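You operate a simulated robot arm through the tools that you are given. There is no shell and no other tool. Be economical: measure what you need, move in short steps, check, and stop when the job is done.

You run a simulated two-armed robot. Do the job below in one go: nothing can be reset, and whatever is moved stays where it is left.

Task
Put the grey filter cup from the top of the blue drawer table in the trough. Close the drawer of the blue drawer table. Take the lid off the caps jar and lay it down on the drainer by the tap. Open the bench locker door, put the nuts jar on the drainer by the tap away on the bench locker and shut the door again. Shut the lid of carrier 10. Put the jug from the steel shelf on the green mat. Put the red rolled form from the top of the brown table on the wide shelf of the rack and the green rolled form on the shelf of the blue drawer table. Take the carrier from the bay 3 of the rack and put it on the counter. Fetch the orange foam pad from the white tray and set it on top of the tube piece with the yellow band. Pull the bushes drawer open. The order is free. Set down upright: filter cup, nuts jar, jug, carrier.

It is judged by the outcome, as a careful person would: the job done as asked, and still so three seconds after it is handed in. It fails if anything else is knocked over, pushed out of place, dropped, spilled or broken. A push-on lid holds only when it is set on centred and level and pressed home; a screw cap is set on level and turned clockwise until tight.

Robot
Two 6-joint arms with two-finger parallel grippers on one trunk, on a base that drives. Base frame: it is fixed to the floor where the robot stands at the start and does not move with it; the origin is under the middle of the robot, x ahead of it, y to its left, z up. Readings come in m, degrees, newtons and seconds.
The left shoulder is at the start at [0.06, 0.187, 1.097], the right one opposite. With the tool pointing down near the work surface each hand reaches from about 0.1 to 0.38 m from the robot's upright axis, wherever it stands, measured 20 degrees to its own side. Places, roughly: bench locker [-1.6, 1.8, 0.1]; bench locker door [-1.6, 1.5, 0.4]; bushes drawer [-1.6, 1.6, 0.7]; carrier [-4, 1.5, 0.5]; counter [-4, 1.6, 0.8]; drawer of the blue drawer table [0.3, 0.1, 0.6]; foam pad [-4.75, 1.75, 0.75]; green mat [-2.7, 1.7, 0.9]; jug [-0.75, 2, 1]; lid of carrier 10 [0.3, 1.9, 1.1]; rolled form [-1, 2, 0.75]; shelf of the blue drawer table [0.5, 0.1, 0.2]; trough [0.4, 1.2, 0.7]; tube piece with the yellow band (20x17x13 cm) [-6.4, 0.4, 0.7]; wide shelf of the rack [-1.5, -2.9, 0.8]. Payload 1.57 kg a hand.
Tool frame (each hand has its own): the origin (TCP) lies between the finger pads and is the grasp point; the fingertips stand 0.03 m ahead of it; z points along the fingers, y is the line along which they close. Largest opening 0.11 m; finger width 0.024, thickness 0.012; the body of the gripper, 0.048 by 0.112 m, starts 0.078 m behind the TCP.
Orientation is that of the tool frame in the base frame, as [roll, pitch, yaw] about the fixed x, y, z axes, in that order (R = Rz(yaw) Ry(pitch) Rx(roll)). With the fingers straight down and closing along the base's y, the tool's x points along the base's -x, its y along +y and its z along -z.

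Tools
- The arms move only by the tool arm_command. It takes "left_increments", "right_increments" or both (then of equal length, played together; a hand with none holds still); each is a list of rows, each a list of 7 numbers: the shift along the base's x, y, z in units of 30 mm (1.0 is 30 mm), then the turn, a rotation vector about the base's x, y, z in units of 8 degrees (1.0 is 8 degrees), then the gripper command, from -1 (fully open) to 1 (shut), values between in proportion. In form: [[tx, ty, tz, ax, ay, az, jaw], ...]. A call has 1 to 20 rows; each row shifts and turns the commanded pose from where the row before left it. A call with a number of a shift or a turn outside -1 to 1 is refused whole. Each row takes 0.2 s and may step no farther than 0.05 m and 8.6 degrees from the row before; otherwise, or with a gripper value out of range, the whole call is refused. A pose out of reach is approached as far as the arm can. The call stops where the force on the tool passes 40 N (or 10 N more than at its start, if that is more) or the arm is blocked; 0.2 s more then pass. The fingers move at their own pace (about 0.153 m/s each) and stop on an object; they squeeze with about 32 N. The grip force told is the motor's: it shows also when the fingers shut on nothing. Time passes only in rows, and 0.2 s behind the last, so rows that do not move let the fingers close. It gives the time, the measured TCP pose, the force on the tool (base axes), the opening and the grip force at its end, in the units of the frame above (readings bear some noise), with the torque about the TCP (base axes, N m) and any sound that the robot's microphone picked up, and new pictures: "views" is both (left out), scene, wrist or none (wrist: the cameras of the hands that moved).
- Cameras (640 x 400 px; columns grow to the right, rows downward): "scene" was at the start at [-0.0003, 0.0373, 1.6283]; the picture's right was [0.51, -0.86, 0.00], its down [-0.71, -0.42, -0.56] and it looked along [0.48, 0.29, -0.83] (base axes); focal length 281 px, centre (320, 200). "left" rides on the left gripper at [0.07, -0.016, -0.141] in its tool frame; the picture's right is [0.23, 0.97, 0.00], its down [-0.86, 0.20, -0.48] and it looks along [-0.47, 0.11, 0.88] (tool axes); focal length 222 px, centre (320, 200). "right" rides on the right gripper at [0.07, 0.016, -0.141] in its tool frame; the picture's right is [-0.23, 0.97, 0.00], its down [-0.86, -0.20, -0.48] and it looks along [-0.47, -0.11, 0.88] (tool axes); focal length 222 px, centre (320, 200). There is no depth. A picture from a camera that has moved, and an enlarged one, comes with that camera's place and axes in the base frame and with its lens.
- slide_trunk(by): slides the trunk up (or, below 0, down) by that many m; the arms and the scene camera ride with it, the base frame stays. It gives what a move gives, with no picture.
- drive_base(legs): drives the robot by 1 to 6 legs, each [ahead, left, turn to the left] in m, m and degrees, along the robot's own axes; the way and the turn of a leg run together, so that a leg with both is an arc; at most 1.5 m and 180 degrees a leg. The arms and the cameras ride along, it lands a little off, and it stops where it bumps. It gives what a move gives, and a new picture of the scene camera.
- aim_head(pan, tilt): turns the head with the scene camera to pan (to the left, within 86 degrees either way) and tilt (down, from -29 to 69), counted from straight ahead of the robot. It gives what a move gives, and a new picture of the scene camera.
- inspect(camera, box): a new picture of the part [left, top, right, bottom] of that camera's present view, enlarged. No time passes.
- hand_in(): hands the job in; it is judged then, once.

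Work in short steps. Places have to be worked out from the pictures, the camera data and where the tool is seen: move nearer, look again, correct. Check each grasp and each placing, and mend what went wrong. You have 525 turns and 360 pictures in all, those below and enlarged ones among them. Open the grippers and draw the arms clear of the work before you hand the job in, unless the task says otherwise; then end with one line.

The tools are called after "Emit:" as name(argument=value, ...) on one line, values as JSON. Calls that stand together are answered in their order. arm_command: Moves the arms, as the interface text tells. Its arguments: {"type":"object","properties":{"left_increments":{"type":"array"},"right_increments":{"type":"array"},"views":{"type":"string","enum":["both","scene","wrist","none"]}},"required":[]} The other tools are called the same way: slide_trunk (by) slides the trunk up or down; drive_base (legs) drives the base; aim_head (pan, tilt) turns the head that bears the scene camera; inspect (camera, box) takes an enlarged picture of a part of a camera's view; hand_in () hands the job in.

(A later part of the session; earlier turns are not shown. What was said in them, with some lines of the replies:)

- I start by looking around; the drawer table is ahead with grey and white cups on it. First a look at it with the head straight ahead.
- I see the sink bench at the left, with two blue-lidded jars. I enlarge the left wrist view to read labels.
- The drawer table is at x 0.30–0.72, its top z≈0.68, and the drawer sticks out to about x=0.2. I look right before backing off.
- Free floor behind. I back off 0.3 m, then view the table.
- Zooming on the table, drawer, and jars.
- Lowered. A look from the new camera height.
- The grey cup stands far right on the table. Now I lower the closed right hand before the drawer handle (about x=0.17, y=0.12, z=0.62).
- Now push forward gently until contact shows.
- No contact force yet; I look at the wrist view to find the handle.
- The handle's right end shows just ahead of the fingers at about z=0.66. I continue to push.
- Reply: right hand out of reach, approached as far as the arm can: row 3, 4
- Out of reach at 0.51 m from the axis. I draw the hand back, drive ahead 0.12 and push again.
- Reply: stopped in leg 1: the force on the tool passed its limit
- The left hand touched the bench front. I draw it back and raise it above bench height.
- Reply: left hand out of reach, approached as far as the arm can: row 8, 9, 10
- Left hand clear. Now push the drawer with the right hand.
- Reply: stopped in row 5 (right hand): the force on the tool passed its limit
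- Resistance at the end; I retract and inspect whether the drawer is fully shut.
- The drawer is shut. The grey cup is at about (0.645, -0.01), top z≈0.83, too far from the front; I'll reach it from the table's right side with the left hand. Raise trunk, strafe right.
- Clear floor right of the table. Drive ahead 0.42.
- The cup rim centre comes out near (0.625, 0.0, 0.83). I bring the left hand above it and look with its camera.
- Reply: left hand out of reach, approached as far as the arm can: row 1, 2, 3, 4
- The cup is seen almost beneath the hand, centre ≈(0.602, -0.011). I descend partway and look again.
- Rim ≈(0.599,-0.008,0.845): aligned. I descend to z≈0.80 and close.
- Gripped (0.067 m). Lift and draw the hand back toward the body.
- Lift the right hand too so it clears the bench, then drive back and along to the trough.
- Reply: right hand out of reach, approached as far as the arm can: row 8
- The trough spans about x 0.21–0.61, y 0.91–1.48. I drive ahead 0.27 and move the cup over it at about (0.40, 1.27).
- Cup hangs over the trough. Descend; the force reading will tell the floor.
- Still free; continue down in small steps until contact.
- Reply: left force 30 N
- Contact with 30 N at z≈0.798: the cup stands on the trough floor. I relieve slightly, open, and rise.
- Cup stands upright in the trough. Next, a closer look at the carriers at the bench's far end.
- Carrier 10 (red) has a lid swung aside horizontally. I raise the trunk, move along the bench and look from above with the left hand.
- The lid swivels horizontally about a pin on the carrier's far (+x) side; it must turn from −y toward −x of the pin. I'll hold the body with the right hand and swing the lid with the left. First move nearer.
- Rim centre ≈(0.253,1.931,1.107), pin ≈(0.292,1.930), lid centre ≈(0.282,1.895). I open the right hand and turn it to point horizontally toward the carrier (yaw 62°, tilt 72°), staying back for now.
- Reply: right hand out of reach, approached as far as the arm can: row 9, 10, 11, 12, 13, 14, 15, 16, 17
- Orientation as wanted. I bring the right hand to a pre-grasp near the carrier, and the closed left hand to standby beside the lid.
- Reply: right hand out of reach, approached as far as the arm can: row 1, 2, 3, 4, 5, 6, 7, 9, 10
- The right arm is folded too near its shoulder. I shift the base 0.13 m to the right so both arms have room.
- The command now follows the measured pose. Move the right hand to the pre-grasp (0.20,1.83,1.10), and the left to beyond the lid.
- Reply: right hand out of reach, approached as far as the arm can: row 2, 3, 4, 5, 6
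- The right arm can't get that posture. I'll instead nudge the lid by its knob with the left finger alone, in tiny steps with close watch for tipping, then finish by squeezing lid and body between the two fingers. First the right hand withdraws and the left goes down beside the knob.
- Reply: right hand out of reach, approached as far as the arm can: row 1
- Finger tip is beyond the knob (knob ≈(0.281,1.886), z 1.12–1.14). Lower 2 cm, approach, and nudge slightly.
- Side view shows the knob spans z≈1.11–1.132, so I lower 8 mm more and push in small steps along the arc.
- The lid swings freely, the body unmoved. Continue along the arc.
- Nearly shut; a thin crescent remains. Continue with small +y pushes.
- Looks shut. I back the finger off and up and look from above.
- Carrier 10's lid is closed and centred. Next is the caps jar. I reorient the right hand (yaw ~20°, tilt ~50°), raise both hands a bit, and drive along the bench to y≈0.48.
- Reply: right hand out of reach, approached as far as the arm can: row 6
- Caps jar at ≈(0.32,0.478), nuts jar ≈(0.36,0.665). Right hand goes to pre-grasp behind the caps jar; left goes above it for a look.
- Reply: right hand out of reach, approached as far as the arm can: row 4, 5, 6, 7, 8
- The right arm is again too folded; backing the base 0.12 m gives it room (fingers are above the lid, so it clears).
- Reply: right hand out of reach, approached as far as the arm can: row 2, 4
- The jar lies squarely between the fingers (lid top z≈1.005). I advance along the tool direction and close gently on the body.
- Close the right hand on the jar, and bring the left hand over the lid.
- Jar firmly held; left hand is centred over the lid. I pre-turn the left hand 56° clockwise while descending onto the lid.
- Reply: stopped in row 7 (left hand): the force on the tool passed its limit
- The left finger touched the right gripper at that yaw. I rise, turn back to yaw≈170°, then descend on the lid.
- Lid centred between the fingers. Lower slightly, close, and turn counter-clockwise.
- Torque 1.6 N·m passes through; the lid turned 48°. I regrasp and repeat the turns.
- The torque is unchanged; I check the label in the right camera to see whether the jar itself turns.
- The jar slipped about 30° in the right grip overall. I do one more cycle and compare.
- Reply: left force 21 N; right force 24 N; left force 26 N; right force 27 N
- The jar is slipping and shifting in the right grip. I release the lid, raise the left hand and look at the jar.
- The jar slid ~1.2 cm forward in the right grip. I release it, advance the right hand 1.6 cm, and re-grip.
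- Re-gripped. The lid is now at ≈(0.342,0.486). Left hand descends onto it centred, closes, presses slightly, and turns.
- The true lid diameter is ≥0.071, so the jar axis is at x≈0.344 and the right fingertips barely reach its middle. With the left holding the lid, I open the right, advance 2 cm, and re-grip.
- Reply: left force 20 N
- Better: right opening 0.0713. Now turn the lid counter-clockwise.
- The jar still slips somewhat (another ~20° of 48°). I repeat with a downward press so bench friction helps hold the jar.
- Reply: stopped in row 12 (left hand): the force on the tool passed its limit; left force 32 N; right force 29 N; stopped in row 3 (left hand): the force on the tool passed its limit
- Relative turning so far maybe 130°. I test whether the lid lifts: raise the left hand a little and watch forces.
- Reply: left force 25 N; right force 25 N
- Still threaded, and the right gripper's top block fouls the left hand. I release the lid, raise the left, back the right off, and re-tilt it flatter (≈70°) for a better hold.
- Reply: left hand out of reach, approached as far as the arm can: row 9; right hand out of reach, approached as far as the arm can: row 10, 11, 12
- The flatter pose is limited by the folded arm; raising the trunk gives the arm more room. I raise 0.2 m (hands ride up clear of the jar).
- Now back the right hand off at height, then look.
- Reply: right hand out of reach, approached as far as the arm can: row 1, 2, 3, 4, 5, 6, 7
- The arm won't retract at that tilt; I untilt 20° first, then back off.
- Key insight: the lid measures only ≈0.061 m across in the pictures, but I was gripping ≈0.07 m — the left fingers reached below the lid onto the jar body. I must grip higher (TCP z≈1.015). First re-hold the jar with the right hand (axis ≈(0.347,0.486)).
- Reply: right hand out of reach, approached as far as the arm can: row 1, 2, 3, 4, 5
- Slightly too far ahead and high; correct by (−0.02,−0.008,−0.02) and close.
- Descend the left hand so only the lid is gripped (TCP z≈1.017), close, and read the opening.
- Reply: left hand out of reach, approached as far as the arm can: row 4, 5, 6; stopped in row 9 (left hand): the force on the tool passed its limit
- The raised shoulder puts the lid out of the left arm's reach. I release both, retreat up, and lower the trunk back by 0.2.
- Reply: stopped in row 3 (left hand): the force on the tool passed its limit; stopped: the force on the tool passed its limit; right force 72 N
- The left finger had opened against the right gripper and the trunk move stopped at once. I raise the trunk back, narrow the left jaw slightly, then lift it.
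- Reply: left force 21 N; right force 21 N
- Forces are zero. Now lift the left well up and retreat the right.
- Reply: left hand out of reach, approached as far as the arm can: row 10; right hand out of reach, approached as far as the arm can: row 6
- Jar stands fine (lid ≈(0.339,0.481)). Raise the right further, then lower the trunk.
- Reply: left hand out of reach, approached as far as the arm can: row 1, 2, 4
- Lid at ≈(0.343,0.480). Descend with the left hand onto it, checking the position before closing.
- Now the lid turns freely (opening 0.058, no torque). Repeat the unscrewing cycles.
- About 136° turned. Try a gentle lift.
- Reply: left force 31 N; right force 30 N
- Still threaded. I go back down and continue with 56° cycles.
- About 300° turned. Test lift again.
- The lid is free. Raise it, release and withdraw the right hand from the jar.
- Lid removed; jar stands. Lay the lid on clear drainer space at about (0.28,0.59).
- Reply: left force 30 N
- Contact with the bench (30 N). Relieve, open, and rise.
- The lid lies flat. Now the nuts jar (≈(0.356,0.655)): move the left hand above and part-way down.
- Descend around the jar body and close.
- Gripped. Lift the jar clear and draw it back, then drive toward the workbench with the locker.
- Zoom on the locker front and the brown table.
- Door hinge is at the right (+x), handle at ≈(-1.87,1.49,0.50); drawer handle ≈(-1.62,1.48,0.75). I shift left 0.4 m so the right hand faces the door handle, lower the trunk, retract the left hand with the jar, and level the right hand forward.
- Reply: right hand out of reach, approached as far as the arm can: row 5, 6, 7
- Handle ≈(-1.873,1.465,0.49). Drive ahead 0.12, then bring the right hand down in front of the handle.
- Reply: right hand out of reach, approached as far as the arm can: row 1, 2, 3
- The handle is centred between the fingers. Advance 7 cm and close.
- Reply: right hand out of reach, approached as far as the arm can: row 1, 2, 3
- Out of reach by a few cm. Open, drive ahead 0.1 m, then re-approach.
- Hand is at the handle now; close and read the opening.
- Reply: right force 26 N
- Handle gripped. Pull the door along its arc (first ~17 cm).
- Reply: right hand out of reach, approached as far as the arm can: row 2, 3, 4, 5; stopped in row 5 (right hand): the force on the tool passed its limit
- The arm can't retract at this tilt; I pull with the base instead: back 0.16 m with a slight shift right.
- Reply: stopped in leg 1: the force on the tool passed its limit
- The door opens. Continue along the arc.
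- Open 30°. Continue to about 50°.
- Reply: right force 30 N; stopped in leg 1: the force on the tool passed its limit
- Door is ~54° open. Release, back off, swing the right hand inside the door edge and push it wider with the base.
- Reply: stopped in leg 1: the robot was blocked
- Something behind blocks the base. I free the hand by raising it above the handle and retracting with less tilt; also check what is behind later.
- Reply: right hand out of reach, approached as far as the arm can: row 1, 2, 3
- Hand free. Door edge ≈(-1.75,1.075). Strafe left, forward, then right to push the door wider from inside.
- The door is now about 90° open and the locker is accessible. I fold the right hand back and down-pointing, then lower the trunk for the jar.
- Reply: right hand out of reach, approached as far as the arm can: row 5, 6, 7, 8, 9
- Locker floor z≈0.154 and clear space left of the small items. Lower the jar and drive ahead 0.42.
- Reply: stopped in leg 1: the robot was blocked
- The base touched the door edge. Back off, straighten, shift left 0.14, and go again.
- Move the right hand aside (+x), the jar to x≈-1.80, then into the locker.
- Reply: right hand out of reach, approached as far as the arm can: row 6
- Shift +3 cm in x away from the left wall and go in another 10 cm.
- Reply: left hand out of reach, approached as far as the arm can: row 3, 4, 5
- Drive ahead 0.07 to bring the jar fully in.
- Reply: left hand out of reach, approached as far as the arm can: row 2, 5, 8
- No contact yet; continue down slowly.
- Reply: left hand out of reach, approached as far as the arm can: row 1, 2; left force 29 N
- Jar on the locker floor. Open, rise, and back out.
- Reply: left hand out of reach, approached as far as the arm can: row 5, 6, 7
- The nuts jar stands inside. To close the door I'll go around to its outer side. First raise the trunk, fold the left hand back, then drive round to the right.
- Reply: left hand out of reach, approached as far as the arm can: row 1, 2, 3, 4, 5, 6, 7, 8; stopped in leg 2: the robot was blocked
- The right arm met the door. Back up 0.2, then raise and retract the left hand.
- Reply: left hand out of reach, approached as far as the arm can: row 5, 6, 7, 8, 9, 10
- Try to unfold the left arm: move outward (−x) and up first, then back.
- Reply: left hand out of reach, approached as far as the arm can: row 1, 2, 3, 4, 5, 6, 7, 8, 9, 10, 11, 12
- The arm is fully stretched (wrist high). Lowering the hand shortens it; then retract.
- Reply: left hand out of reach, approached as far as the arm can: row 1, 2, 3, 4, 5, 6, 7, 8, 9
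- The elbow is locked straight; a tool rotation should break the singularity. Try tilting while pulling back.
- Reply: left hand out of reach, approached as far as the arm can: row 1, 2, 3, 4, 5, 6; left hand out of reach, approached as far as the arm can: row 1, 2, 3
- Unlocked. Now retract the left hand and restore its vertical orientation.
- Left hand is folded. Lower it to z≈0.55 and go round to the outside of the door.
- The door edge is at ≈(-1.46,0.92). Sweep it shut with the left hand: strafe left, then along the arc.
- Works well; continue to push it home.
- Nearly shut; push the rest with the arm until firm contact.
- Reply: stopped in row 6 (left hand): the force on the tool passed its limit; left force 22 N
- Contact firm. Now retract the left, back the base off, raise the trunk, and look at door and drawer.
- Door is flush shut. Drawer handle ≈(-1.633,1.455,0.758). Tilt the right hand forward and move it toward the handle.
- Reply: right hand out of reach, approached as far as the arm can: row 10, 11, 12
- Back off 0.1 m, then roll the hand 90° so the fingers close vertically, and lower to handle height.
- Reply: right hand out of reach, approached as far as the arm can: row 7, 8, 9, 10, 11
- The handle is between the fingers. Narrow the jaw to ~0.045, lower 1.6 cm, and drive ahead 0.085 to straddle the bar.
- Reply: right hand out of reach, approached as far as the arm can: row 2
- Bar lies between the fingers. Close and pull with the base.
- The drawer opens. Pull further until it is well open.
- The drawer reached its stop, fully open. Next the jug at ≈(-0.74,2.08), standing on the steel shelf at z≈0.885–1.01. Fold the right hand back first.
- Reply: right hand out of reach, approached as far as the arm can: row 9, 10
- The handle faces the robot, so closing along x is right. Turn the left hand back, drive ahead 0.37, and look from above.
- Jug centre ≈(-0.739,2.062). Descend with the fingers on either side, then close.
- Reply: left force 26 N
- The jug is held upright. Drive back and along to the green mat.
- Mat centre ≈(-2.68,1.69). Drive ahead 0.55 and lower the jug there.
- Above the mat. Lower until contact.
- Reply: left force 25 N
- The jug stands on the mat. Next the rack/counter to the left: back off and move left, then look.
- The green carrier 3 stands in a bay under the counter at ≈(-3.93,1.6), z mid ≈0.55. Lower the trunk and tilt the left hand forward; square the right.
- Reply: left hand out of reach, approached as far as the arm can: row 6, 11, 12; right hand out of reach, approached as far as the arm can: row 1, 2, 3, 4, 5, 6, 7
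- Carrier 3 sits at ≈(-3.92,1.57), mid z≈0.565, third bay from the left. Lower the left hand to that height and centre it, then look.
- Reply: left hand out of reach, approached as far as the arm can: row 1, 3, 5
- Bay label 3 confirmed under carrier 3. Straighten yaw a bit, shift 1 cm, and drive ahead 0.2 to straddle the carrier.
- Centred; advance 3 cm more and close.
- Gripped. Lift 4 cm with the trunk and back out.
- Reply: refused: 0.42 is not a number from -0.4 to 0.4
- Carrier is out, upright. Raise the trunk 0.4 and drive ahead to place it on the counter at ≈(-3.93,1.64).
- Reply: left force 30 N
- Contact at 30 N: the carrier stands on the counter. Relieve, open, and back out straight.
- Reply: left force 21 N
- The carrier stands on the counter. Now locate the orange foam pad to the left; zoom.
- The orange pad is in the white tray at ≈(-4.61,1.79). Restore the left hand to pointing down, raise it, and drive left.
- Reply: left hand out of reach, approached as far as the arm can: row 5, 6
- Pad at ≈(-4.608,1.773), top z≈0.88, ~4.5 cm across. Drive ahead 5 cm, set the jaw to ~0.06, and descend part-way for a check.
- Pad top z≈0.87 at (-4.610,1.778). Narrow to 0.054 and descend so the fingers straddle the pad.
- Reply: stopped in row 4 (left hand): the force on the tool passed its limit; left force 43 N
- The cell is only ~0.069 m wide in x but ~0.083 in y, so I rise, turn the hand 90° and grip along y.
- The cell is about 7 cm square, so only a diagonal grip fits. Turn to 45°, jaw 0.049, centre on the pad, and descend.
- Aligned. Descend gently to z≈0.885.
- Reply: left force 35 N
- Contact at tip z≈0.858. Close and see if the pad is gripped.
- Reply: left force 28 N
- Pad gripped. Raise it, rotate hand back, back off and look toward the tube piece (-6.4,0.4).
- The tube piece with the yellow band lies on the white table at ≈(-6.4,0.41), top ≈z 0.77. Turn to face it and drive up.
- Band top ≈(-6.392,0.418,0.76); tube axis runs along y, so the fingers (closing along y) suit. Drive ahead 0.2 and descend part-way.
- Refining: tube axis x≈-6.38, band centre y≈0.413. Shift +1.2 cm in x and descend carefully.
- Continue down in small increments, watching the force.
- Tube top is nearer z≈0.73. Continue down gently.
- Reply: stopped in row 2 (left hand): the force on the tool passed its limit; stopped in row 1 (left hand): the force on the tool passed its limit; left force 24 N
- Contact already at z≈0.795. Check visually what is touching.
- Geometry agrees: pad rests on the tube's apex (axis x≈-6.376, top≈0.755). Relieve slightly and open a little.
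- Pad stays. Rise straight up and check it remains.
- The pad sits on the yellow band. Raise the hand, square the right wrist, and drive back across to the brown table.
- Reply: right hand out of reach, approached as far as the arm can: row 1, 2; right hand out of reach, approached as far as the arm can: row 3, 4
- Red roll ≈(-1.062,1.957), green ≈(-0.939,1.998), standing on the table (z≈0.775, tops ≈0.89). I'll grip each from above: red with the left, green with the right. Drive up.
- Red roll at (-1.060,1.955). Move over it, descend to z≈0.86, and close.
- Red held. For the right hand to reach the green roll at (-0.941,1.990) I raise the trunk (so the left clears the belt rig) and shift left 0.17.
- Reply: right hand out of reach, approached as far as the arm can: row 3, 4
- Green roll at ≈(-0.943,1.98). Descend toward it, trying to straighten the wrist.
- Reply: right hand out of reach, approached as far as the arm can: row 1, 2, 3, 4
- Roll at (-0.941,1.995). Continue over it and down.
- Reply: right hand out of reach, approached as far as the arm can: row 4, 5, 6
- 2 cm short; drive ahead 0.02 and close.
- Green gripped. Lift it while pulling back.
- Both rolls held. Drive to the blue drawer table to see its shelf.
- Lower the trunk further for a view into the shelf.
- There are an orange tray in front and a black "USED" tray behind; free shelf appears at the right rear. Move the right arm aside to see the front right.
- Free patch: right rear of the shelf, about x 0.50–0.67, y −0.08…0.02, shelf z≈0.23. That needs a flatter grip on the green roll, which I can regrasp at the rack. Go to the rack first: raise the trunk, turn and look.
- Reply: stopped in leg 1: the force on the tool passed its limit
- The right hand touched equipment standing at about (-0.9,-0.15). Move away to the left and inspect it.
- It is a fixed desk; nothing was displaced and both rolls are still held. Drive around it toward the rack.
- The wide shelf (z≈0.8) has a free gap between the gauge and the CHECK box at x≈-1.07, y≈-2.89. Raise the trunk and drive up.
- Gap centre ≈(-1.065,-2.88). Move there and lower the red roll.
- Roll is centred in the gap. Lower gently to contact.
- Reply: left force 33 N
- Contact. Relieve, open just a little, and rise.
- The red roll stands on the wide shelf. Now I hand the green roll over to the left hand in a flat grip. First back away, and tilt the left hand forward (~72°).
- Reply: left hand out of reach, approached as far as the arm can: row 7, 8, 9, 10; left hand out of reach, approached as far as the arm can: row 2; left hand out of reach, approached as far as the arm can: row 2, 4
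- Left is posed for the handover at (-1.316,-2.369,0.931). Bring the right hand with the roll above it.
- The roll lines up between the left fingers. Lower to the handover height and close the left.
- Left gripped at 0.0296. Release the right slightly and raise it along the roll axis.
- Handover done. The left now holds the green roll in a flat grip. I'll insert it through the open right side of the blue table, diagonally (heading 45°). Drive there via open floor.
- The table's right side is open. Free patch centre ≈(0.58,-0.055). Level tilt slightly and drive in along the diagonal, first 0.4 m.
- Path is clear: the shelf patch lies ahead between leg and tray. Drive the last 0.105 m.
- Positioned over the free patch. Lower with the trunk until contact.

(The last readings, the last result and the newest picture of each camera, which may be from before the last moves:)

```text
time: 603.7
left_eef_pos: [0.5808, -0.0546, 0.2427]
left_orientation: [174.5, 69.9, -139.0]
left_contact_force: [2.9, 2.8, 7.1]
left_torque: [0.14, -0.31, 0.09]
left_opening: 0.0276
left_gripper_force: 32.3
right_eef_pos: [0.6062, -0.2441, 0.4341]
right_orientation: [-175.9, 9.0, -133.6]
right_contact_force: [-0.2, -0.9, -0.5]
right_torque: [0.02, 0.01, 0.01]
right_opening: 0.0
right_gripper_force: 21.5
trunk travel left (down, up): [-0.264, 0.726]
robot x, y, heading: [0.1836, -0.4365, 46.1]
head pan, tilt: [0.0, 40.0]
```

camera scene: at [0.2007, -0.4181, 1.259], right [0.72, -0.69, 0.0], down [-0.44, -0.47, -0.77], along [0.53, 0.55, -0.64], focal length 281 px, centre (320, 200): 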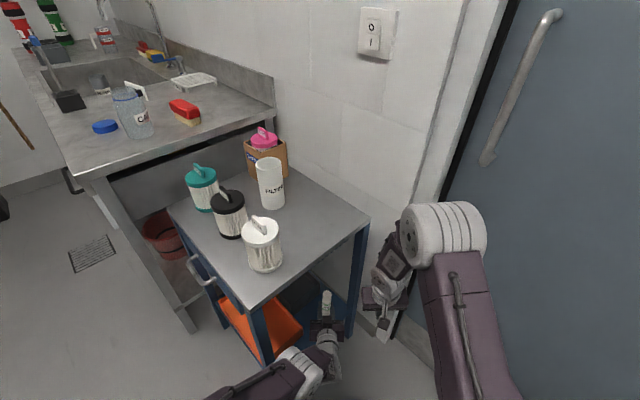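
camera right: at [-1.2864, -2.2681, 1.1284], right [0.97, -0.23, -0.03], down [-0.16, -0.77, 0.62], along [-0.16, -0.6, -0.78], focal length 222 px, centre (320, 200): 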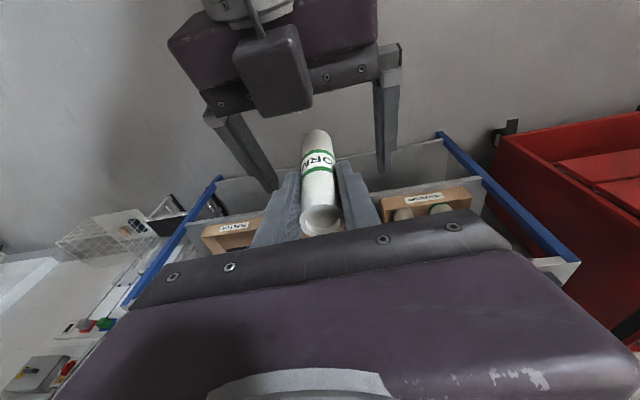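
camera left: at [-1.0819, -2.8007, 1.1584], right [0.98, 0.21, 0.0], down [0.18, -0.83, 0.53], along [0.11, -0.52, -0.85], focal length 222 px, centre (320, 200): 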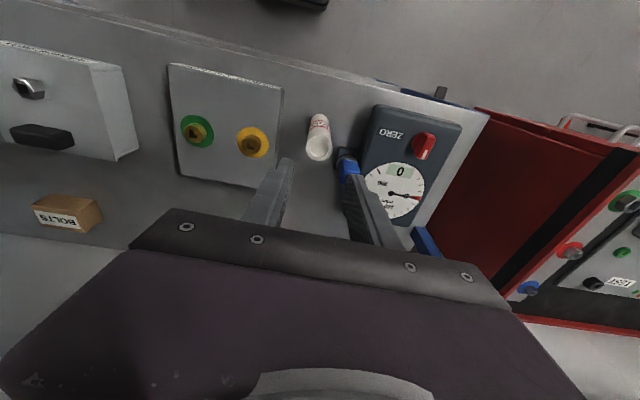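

Light contact. Open and check.

Emit:
arm_command(left_increments=[[0, 0, 0, 0, 0, 0, -0.3], [0, 0, 0, 0, 0, 0, -0.3], [0, 0, 0, 0, 0, 0, -0.3]], views="none")

Emit:
inspect(camera="left", box=[160, 60, 480, 260])

```text
time: 604.5
left_eef_pos: [0.5798, -0.0539, 0.2422]
left_orientation: [174.4, 70.0, -139.0]
left_contact_force: [-5.2, 3.8, 20.3]
left_torque: [-0.03, -0.75, 0.29]
left_opening: 0.0646
left_gripper_force: 0.1
right_eef_pos: [0.6044, -0.2438, 0.4339]
right_orientation: [-175.9, 9.1, -133.6]
right_contact_force: [-0.4, 0.2, 0.0]
right_torque: [-0.01, 0.01, 0.01]
right_opening: 0.0
right_gripper_force: 21.1
trunk travel left (down, up): [-0.264, 0.726]
robot x, y, heading: [0.1815, -0.4389, 46.4]
head pan, tilt: [0.0, 40.0]
```

```text
2.00 times, centred on (320, 160) of left
camera zoom: at [0.483, -0.1787, 0.2244], right [-0.76, 0.62, -0.18], down [-0.23, 0.0, 0.97], along [0.61, 0.78, 0.14], focal length 444 px, centre (320, 280)
```

zoom: 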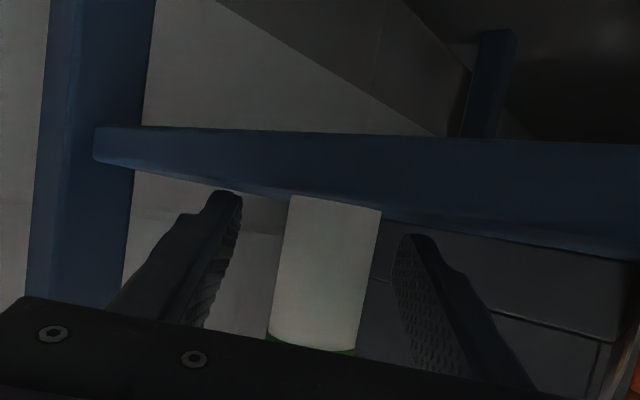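

Roll stands; a finger presses on the shelf, so raise 1.2 cm and back straight out.

Emit:
slide_trunk(by=0.012)

Emit:
arm_command(left_increments=[[0, 0, 0, 0, 0, 0, -0.5], [0, 0, 0, 0, 0, 0, -0.5]], views="wrist")

```text
time: 605.1
left_eef_pos: [0.5791, -0.0553, 0.2502]
left_orientation: [174.1, 69.4, -139.5]
left_contact_force: [0.8, 0.1, 0.2]
left_torque: [0.01, 0.02, 0.01]
left_opening: 0.0715
left_gripper_force: 0.0
right_eef_pos: [0.6051, -0.2437, 0.4456]
right_orientation: [-175.9, 8.9, -133.5]
right_contact_force: [-1.4, 0.5, -0.9]
right_torque: [0.02, 0.01, -0.01]
right_opening: 0.0
right_gripper_force: 21.2
trunk travel left (down, up): [-0.276, 0.714]
robot x, y, heading: [0.1837, -0.441, 46.2]
head pan, tilt: [0.0, 40.0]
```

```text
time: 605.7
left_eef_pos: [0.5797, -0.0527, 0.2512]
left_orientation: [174.3, 69.6, -139.3]
left_contact_force: [-0.1, 0.6, -0.3]
left_torque: [-0.02, -0.01, 0.0]
left_opening: 0.0825
left_gripper_force: 0.0
right_eef_pos: [0.6052, -0.2436, 0.4451]
right_orientation: [-176.0, 9.0, -133.5]
right_contact_force: [-0.5, 0.1, 0.1]
right_torque: [0.02, -0.04, -0.03]
right_opening: 0.0001
right_gripper_force: 21.4
trunk travel left (down, up): [-0.276, 0.714]
robot x, y, heading: [0.1825, -0.4396, 46.4]
head pan, tilt: [0.0, 40.0]
camera left: at [0.4824, -0.179, 0.2346], right [-0.76, 0.62, -0.18], down [-0.23, 0.0, 0.97], along [0.61, 0.78, 0.14], focal length 222 px, centre (320, 200)
```

left: 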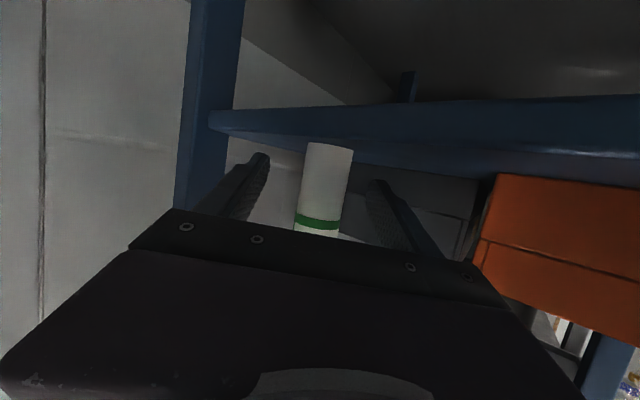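

The roll stands on the shelf. Back out along the finger direction.

Emit:
drive_base(legs=[[-0.249, 0.025, 0], [-0.3, 0, 0]])

Emit:
inspect(camera="scene", box=[220, 120, 400, 300])

```text
time: 609.2
left_eef_pos: [0.1777, -0.4367, 0.2524]
left_orientation: [174.4, 69.7, -138.9]
left_contact_force: [0.1, 0.1, 0.5]
left_torque: [0.02, -0.02, -0.04]
left_opening: 0.0826
left_gripper_force: 0.1
right_eef_pos: [0.2046, -0.6251, 0.4465]
right_orientation: [-176.0, 9.0, -133.3]
right_contact_force: [0.4, 0.2, 0.0]
right_torque: [0.02, 0.0, 0.01]
right_opening: 0.0
right_gripper_force: 20.7
trunk travel left (down, up): [-0.276, 0.714]
robot x, y, heading: [-0.2148, -0.823, 46.6]
head pan, tilt: [0.0, 40.0]
camera scene: at [-0.1999, -0.8031, 1.2011], right [0.73, -0.69, 0.0], down [-0.44, -0.47, -0.77], along [0.53, 0.56, -0.64], focal length 281 px, centre (320, 200)
```

scene: 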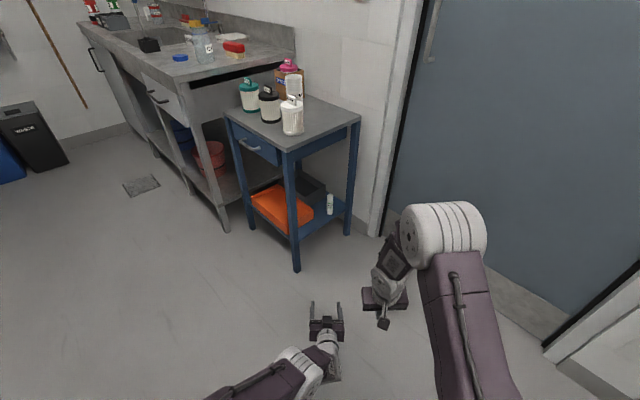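

```text
2.22 times, centred on (310, 210) of scene
camera zoom: at [-0.1999, -0.8031, 1.2011], right [0.73, -0.69, 0.0], down [-0.44, -0.47, -0.77], along [0.53, 0.56, -0.64], focal length 625 px, centre (342, 178)
```

zoom: 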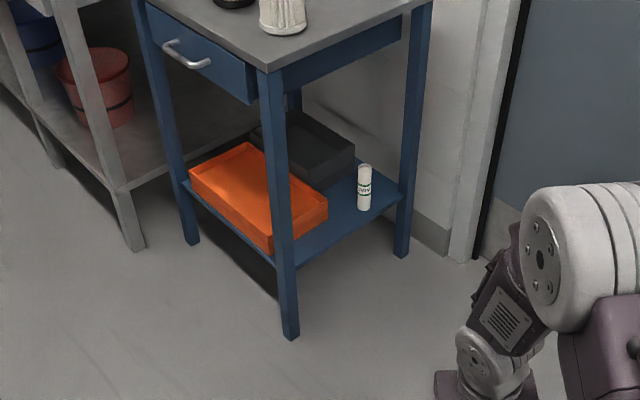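

The green roll stands on the shelf. Check that the drawer is still fully closed.

Emit:
inspect(camera="scene", box=[215, 110, 315, 180])

```text
5.71 times, centred on (265, 145) of scene
camera zoom: at [-0.1999, -0.8031, 1.2011], right [0.73, -0.69, 0.0], down [-0.44, -0.47, -0.77], along [0.53, 0.56, -0.64], focal length 1608 px, centre (634, 514)
```

zoom: 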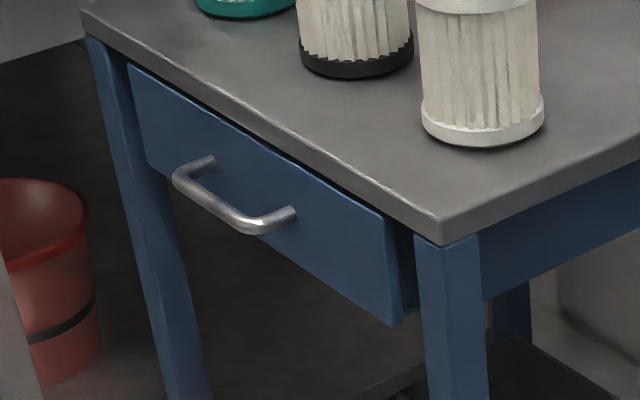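

The drawer front looks slightly proud of the legs; I'll give it a firm check-push from the front with the left hand. Raise, close the fingers, and drive round.

Emit:
slide_trunk(by=0.39)

Emit:
arm_command(left_increments=[[0, 0, 0, 0, 0, 0, 1], [0, 0, 0, 0, 0, 0, 1], [0, 0, 0, 0, 0, 0, 1]], views="none")

Emit:
drive_base(legs=[[-0.25, 0, 0], [0, 0, -46.6], [0, 1.17, 0]])

```text
time: 613.0
left_eef_pos: [0.1778, -0.4382, 0.6422]
left_orientation: [174.3, 69.6, -139.0]
left_contact_force: [0.5, 0.9, -0.2]
left_torque: [0.03, -0.02, 0.02]
left_opening: 0.0825
left_gripper_force: 0.1
right_eef_pos: [0.2052, -0.6263, 0.836]
right_orientation: [-176.0, 9.0, -133.3]
right_contact_force: [0.0, 0.2, 0.6]
right_torque: [0.01, -0.02, 0.0]
right_opening: 0.0
right_gripper_force: 21.2
trunk travel left (down, up): [-0.666, 0.324]
robot x, y, heading: [-0.2162, -0.8224, 46.7]
head pan, tilt: [0.0, 40.0]
```

```text
time: 613.8
left_eef_pos: [0.1773, -0.4373, 0.643]
left_orientation: [174.3, 69.7, -138.9]
left_contact_force: [0.6, 0.3, 0.4]
left_torque: [0.0, -0.02, -0.01]
left_opening: 0.0
left_gripper_force: 20.9
right_eef_pos: [0.2038, -0.6264, 0.8353]
right_orientation: [-176.1, 9.0, -133.1]
right_contact_force: [-0.2, 0.6, -0.6]
right_torque: [-0.02, 0.01, 0.0]
right_opening: 0.0001
right_gripper_force: 21.3
trunk travel left (down, up): [-0.666, 0.324]
robot x, y, heading: [-0.2179, -0.8198, 46.7]
head pan, tilt: [0.0, 40.0]
```

```text
time: 623.3
left_eef_pos: [0.1679, 0.1489, 0.6429]
left_orientation: [174.3, 69.7, 174.7]
left_contact_force: [0.3, -0.1, 0.2]
left_torque: [-0.04, 0.0, 0.01]
left_opening: 0.0
left_gripper_force: 21.3
right_eef_pos: [0.05, -0.0011, 0.8359]
right_orientation: [-176.1, 9.0, -179.5]
right_contact_force: [0.3, 0.7, -0.2]
right_torque: [0.02, -0.02, -0.02]
right_opening: 0.0
right_gripper_force: 21.2
trunk travel left (down, up): [-0.666, 0.324]
robot x, y, heading: [-0.3789, 0.17, 0.2]
head pan, tilt: [0.0, 40.0]
camera scene: at [-0.3585, 0.1686, 1.5911], right [0.0, -1.0, 0.0], down [-0.64, 0.0, -0.77], along [0.77, 0.0, -0.64], focal length 281 px, centre (320, 200)
```

scene: 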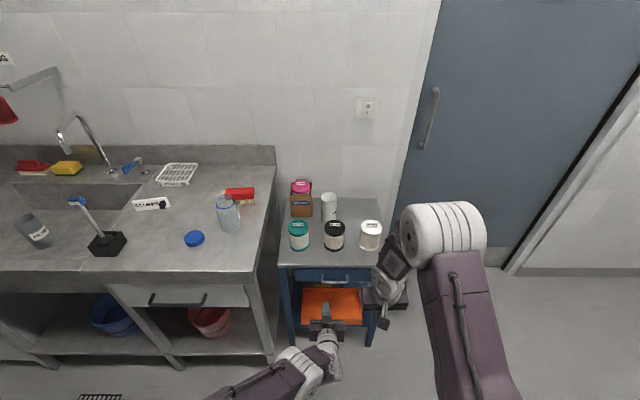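

Push: drive ahead slowly until the force limit.

Emit:
drive_base(legs=[[0.12, 0, 0]])

Emit:
inspect(camera="left", box=[120, 0, 520, 260])

```text
time: 624.6
left_eef_pos: [0.2685, 0.152, 0.6348]
left_orientation: [173.4, 69.0, 173.8]
left_contact_force: [-0.8, 0.6, -0.4]
left_torque: [-0.03, 0.0, 0.01]
left_opening: 0.0002
left_gripper_force: 21.1
right_eef_pos: [0.1586, -0.0005, 0.8358]
right_orientation: [-176.1, 8.8, -179.5]
right_contact_force: [1.6, 0.0, 0.6]
right_torque: [0.0, 0.0, -0.03]
right_opening: 0.0
right_gripper_force: 21.2
trunk travel left (down, up): [-0.666, 0.324]
robot x, y, heading: [-0.2763, 0.1688, 0.0]
head pan, tilt: [0.0, 40.0]
stopped in leg 1: the force on the tool passed its limit (the readings are from after the stop); the commanded pose is now the measured one
camera scene: at [-0.2509, 0.1691, 1.5911], right [0.01, -1.0, 0.0], down [-0.64, 0.0, -0.77], along [0.77, 0.0, -0.64], focal length 281 px, centre (320, 200)
```

scene: 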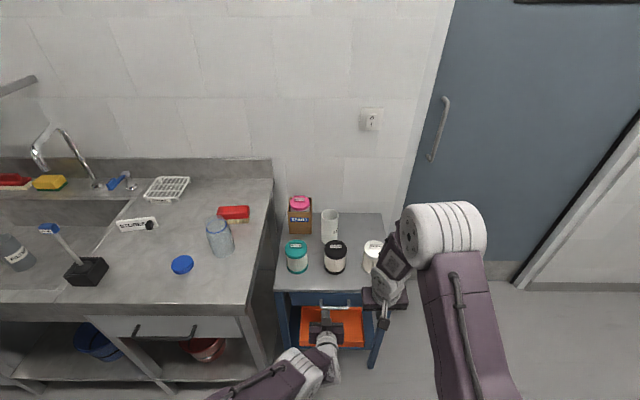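

```text
1.54 times, centred on (320, 130) of left
camera zoom: at [0.1128, 0.1358, 0.62], right [-0.08, 0.98, -0.17], down [-0.14, 0.16, 0.98], along [0.99, 0.1, 0.13], focal length 342 px, centre (320, 308)
```

zoom: 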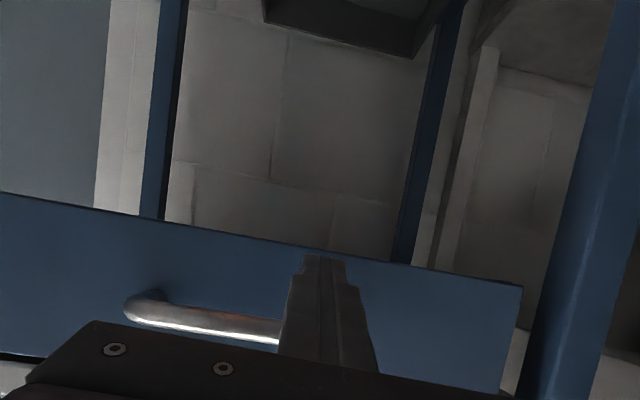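

The drawer is firmly at its stop (front at x≈0.297), so it is closed. Back off and verify the cup in the trough.

Emit:
drive_base(legs=[[-0.35, 0.3, 0]])

Emit:
aim_head(pan=40, tilt=30)

Emit:
inspect(camera="scene", box=[220, 100, 480, 300])

```text
time: 627.4
left_eef_pos: [-0.0851, 0.4473, 0.6363]
left_orientation: [173.4, 69.0, 173.4]
left_contact_force: [0.8, 0.5, -1.2]
left_torque: [0.0, -0.03, 0.01]
left_opening: 0.0001
left_gripper_force: 21.9
right_eef_pos: [-0.1967, 0.2963, 0.8363]
right_orientation: [-176.0, 9.0, -179.8]
right_contact_force: [-0.2, -1.2, 0.5]
right_torque: [-0.02, -0.03, -0.01]
right_opening: 0.0001
right_gripper_force: 21.0
trunk travel left (down, up): [-0.666, 0.324]
robot x, y, heading: [-0.6287, 0.4662, -0.3]
head pan, tilt: [0.0, 40.0]
camera scene: at [-0.6042, 0.4686, 1.5911], right [0.0, -1.0, 0.0], down [-0.64, 0.0, -0.77], along [0.77, 0.0, -0.64], focal length 281 px, centre (320, 200)
```

scene: 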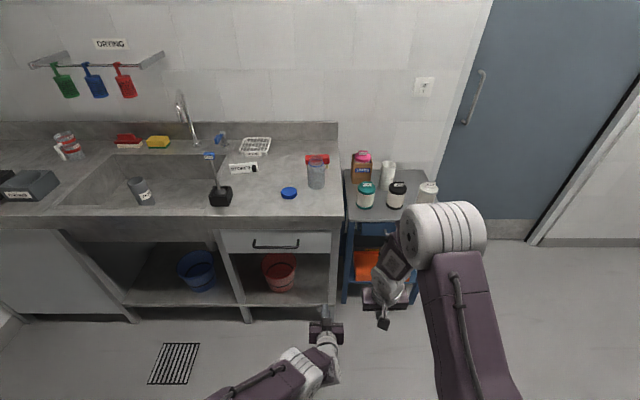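

```text
time: 628.4
left_eef_pos: [-0.0844, 0.4475, 0.636]
left_orientation: [173.3, 69.0, 173.4]
left_contact_force: [0.0, 0.6, 0.6]
left_torque: [0.03, 0.0, 0.01]
left_opening: 0.0001
left_gripper_force: 21.3
right_eef_pos: [-0.1965, 0.2962, 0.8352]
right_orientation: [-176.0, 9.0, -179.8]
right_contact_force: [0.3, 0.4, -0.2]
right_torque: [-0.01, -0.03, 0.0]
right_opening: 0.0
right_gripper_force: 21.4
trunk travel left (down, up): [-0.666, 0.324]
robot x, y, heading: [-0.6281, 0.4668, -0.3]
head pan, tilt: [40.0, 30.0]
camera scene: at [-0.6197, 0.5266, 1.6064], right [0.64, -0.77, 0.0], down [-0.38, -0.32, -0.87], along [0.66, 0.56, -0.5], focal length 281 px, centre (320, 200)
```

scene: 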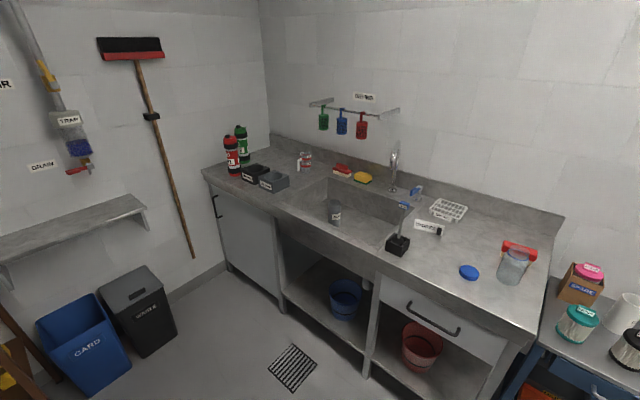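

```text
2.00 times, centred on (350, 200) of scene
camera zoom: at [-0.6197, 0.5266, 1.6064], right [0.64, -0.77, 0.0], down [-0.38, -0.32, -0.87], along [0.66, 0.56, -0.5], focal length 563 px, centre (260, 200)
```

zoom: 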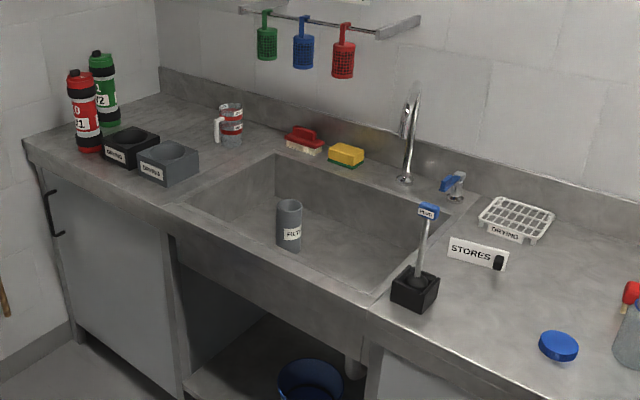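

Everything here is in order: cup upright, lid on the drainer, carrier 10 shut. Open both grippers, clear of the work.

Emit:
arm_command(left_increments=[[0, 0, 0, 0, 0, 0, -1], [0, 0, 0, 0, 0, 0, -1], [0, 0, 0, 0, 0, 0, -1]], right_increments=[[0, 0, 0, 0, 0, 0, -1], [0, 0, 0, 0, 0, 0, -1], [0, 0, 0, 0, 0, 0, -1]], views="none")

Emit:
hand_in()

```text
time: 629.2
left_eef_pos: [-0.0837, 0.4474, 0.6355]
left_orientation: [173.4, 69.0, 173.4]
left_contact_force: [0.2, -0.5, 0.3]
left_torque: [0.0, 0.03, 0.01]
left_opening: 0.1102
left_gripper_force: 0.0
right_eef_pos: [-0.197, 0.2948, 0.8359]
right_orientation: [-176.0, 9.0, -179.8]
right_contact_force: [-1.0, -0.4, 0.5]
right_torque: [0.01, -0.02, 0.01]
right_opening: 0.11
right_gripper_force: 0.1
trunk travel left (down, up): [-0.666, 0.324]
robot x, y, heading: [-0.6254, 0.4675, -0.4]
head pan, tilt: [40.0, 30.0]
```

```text
The job is handed in.
```

All the tasks are done and the job is handed in: each result was checked in pictures when it was finished, and the grippers are open and clear of the work.
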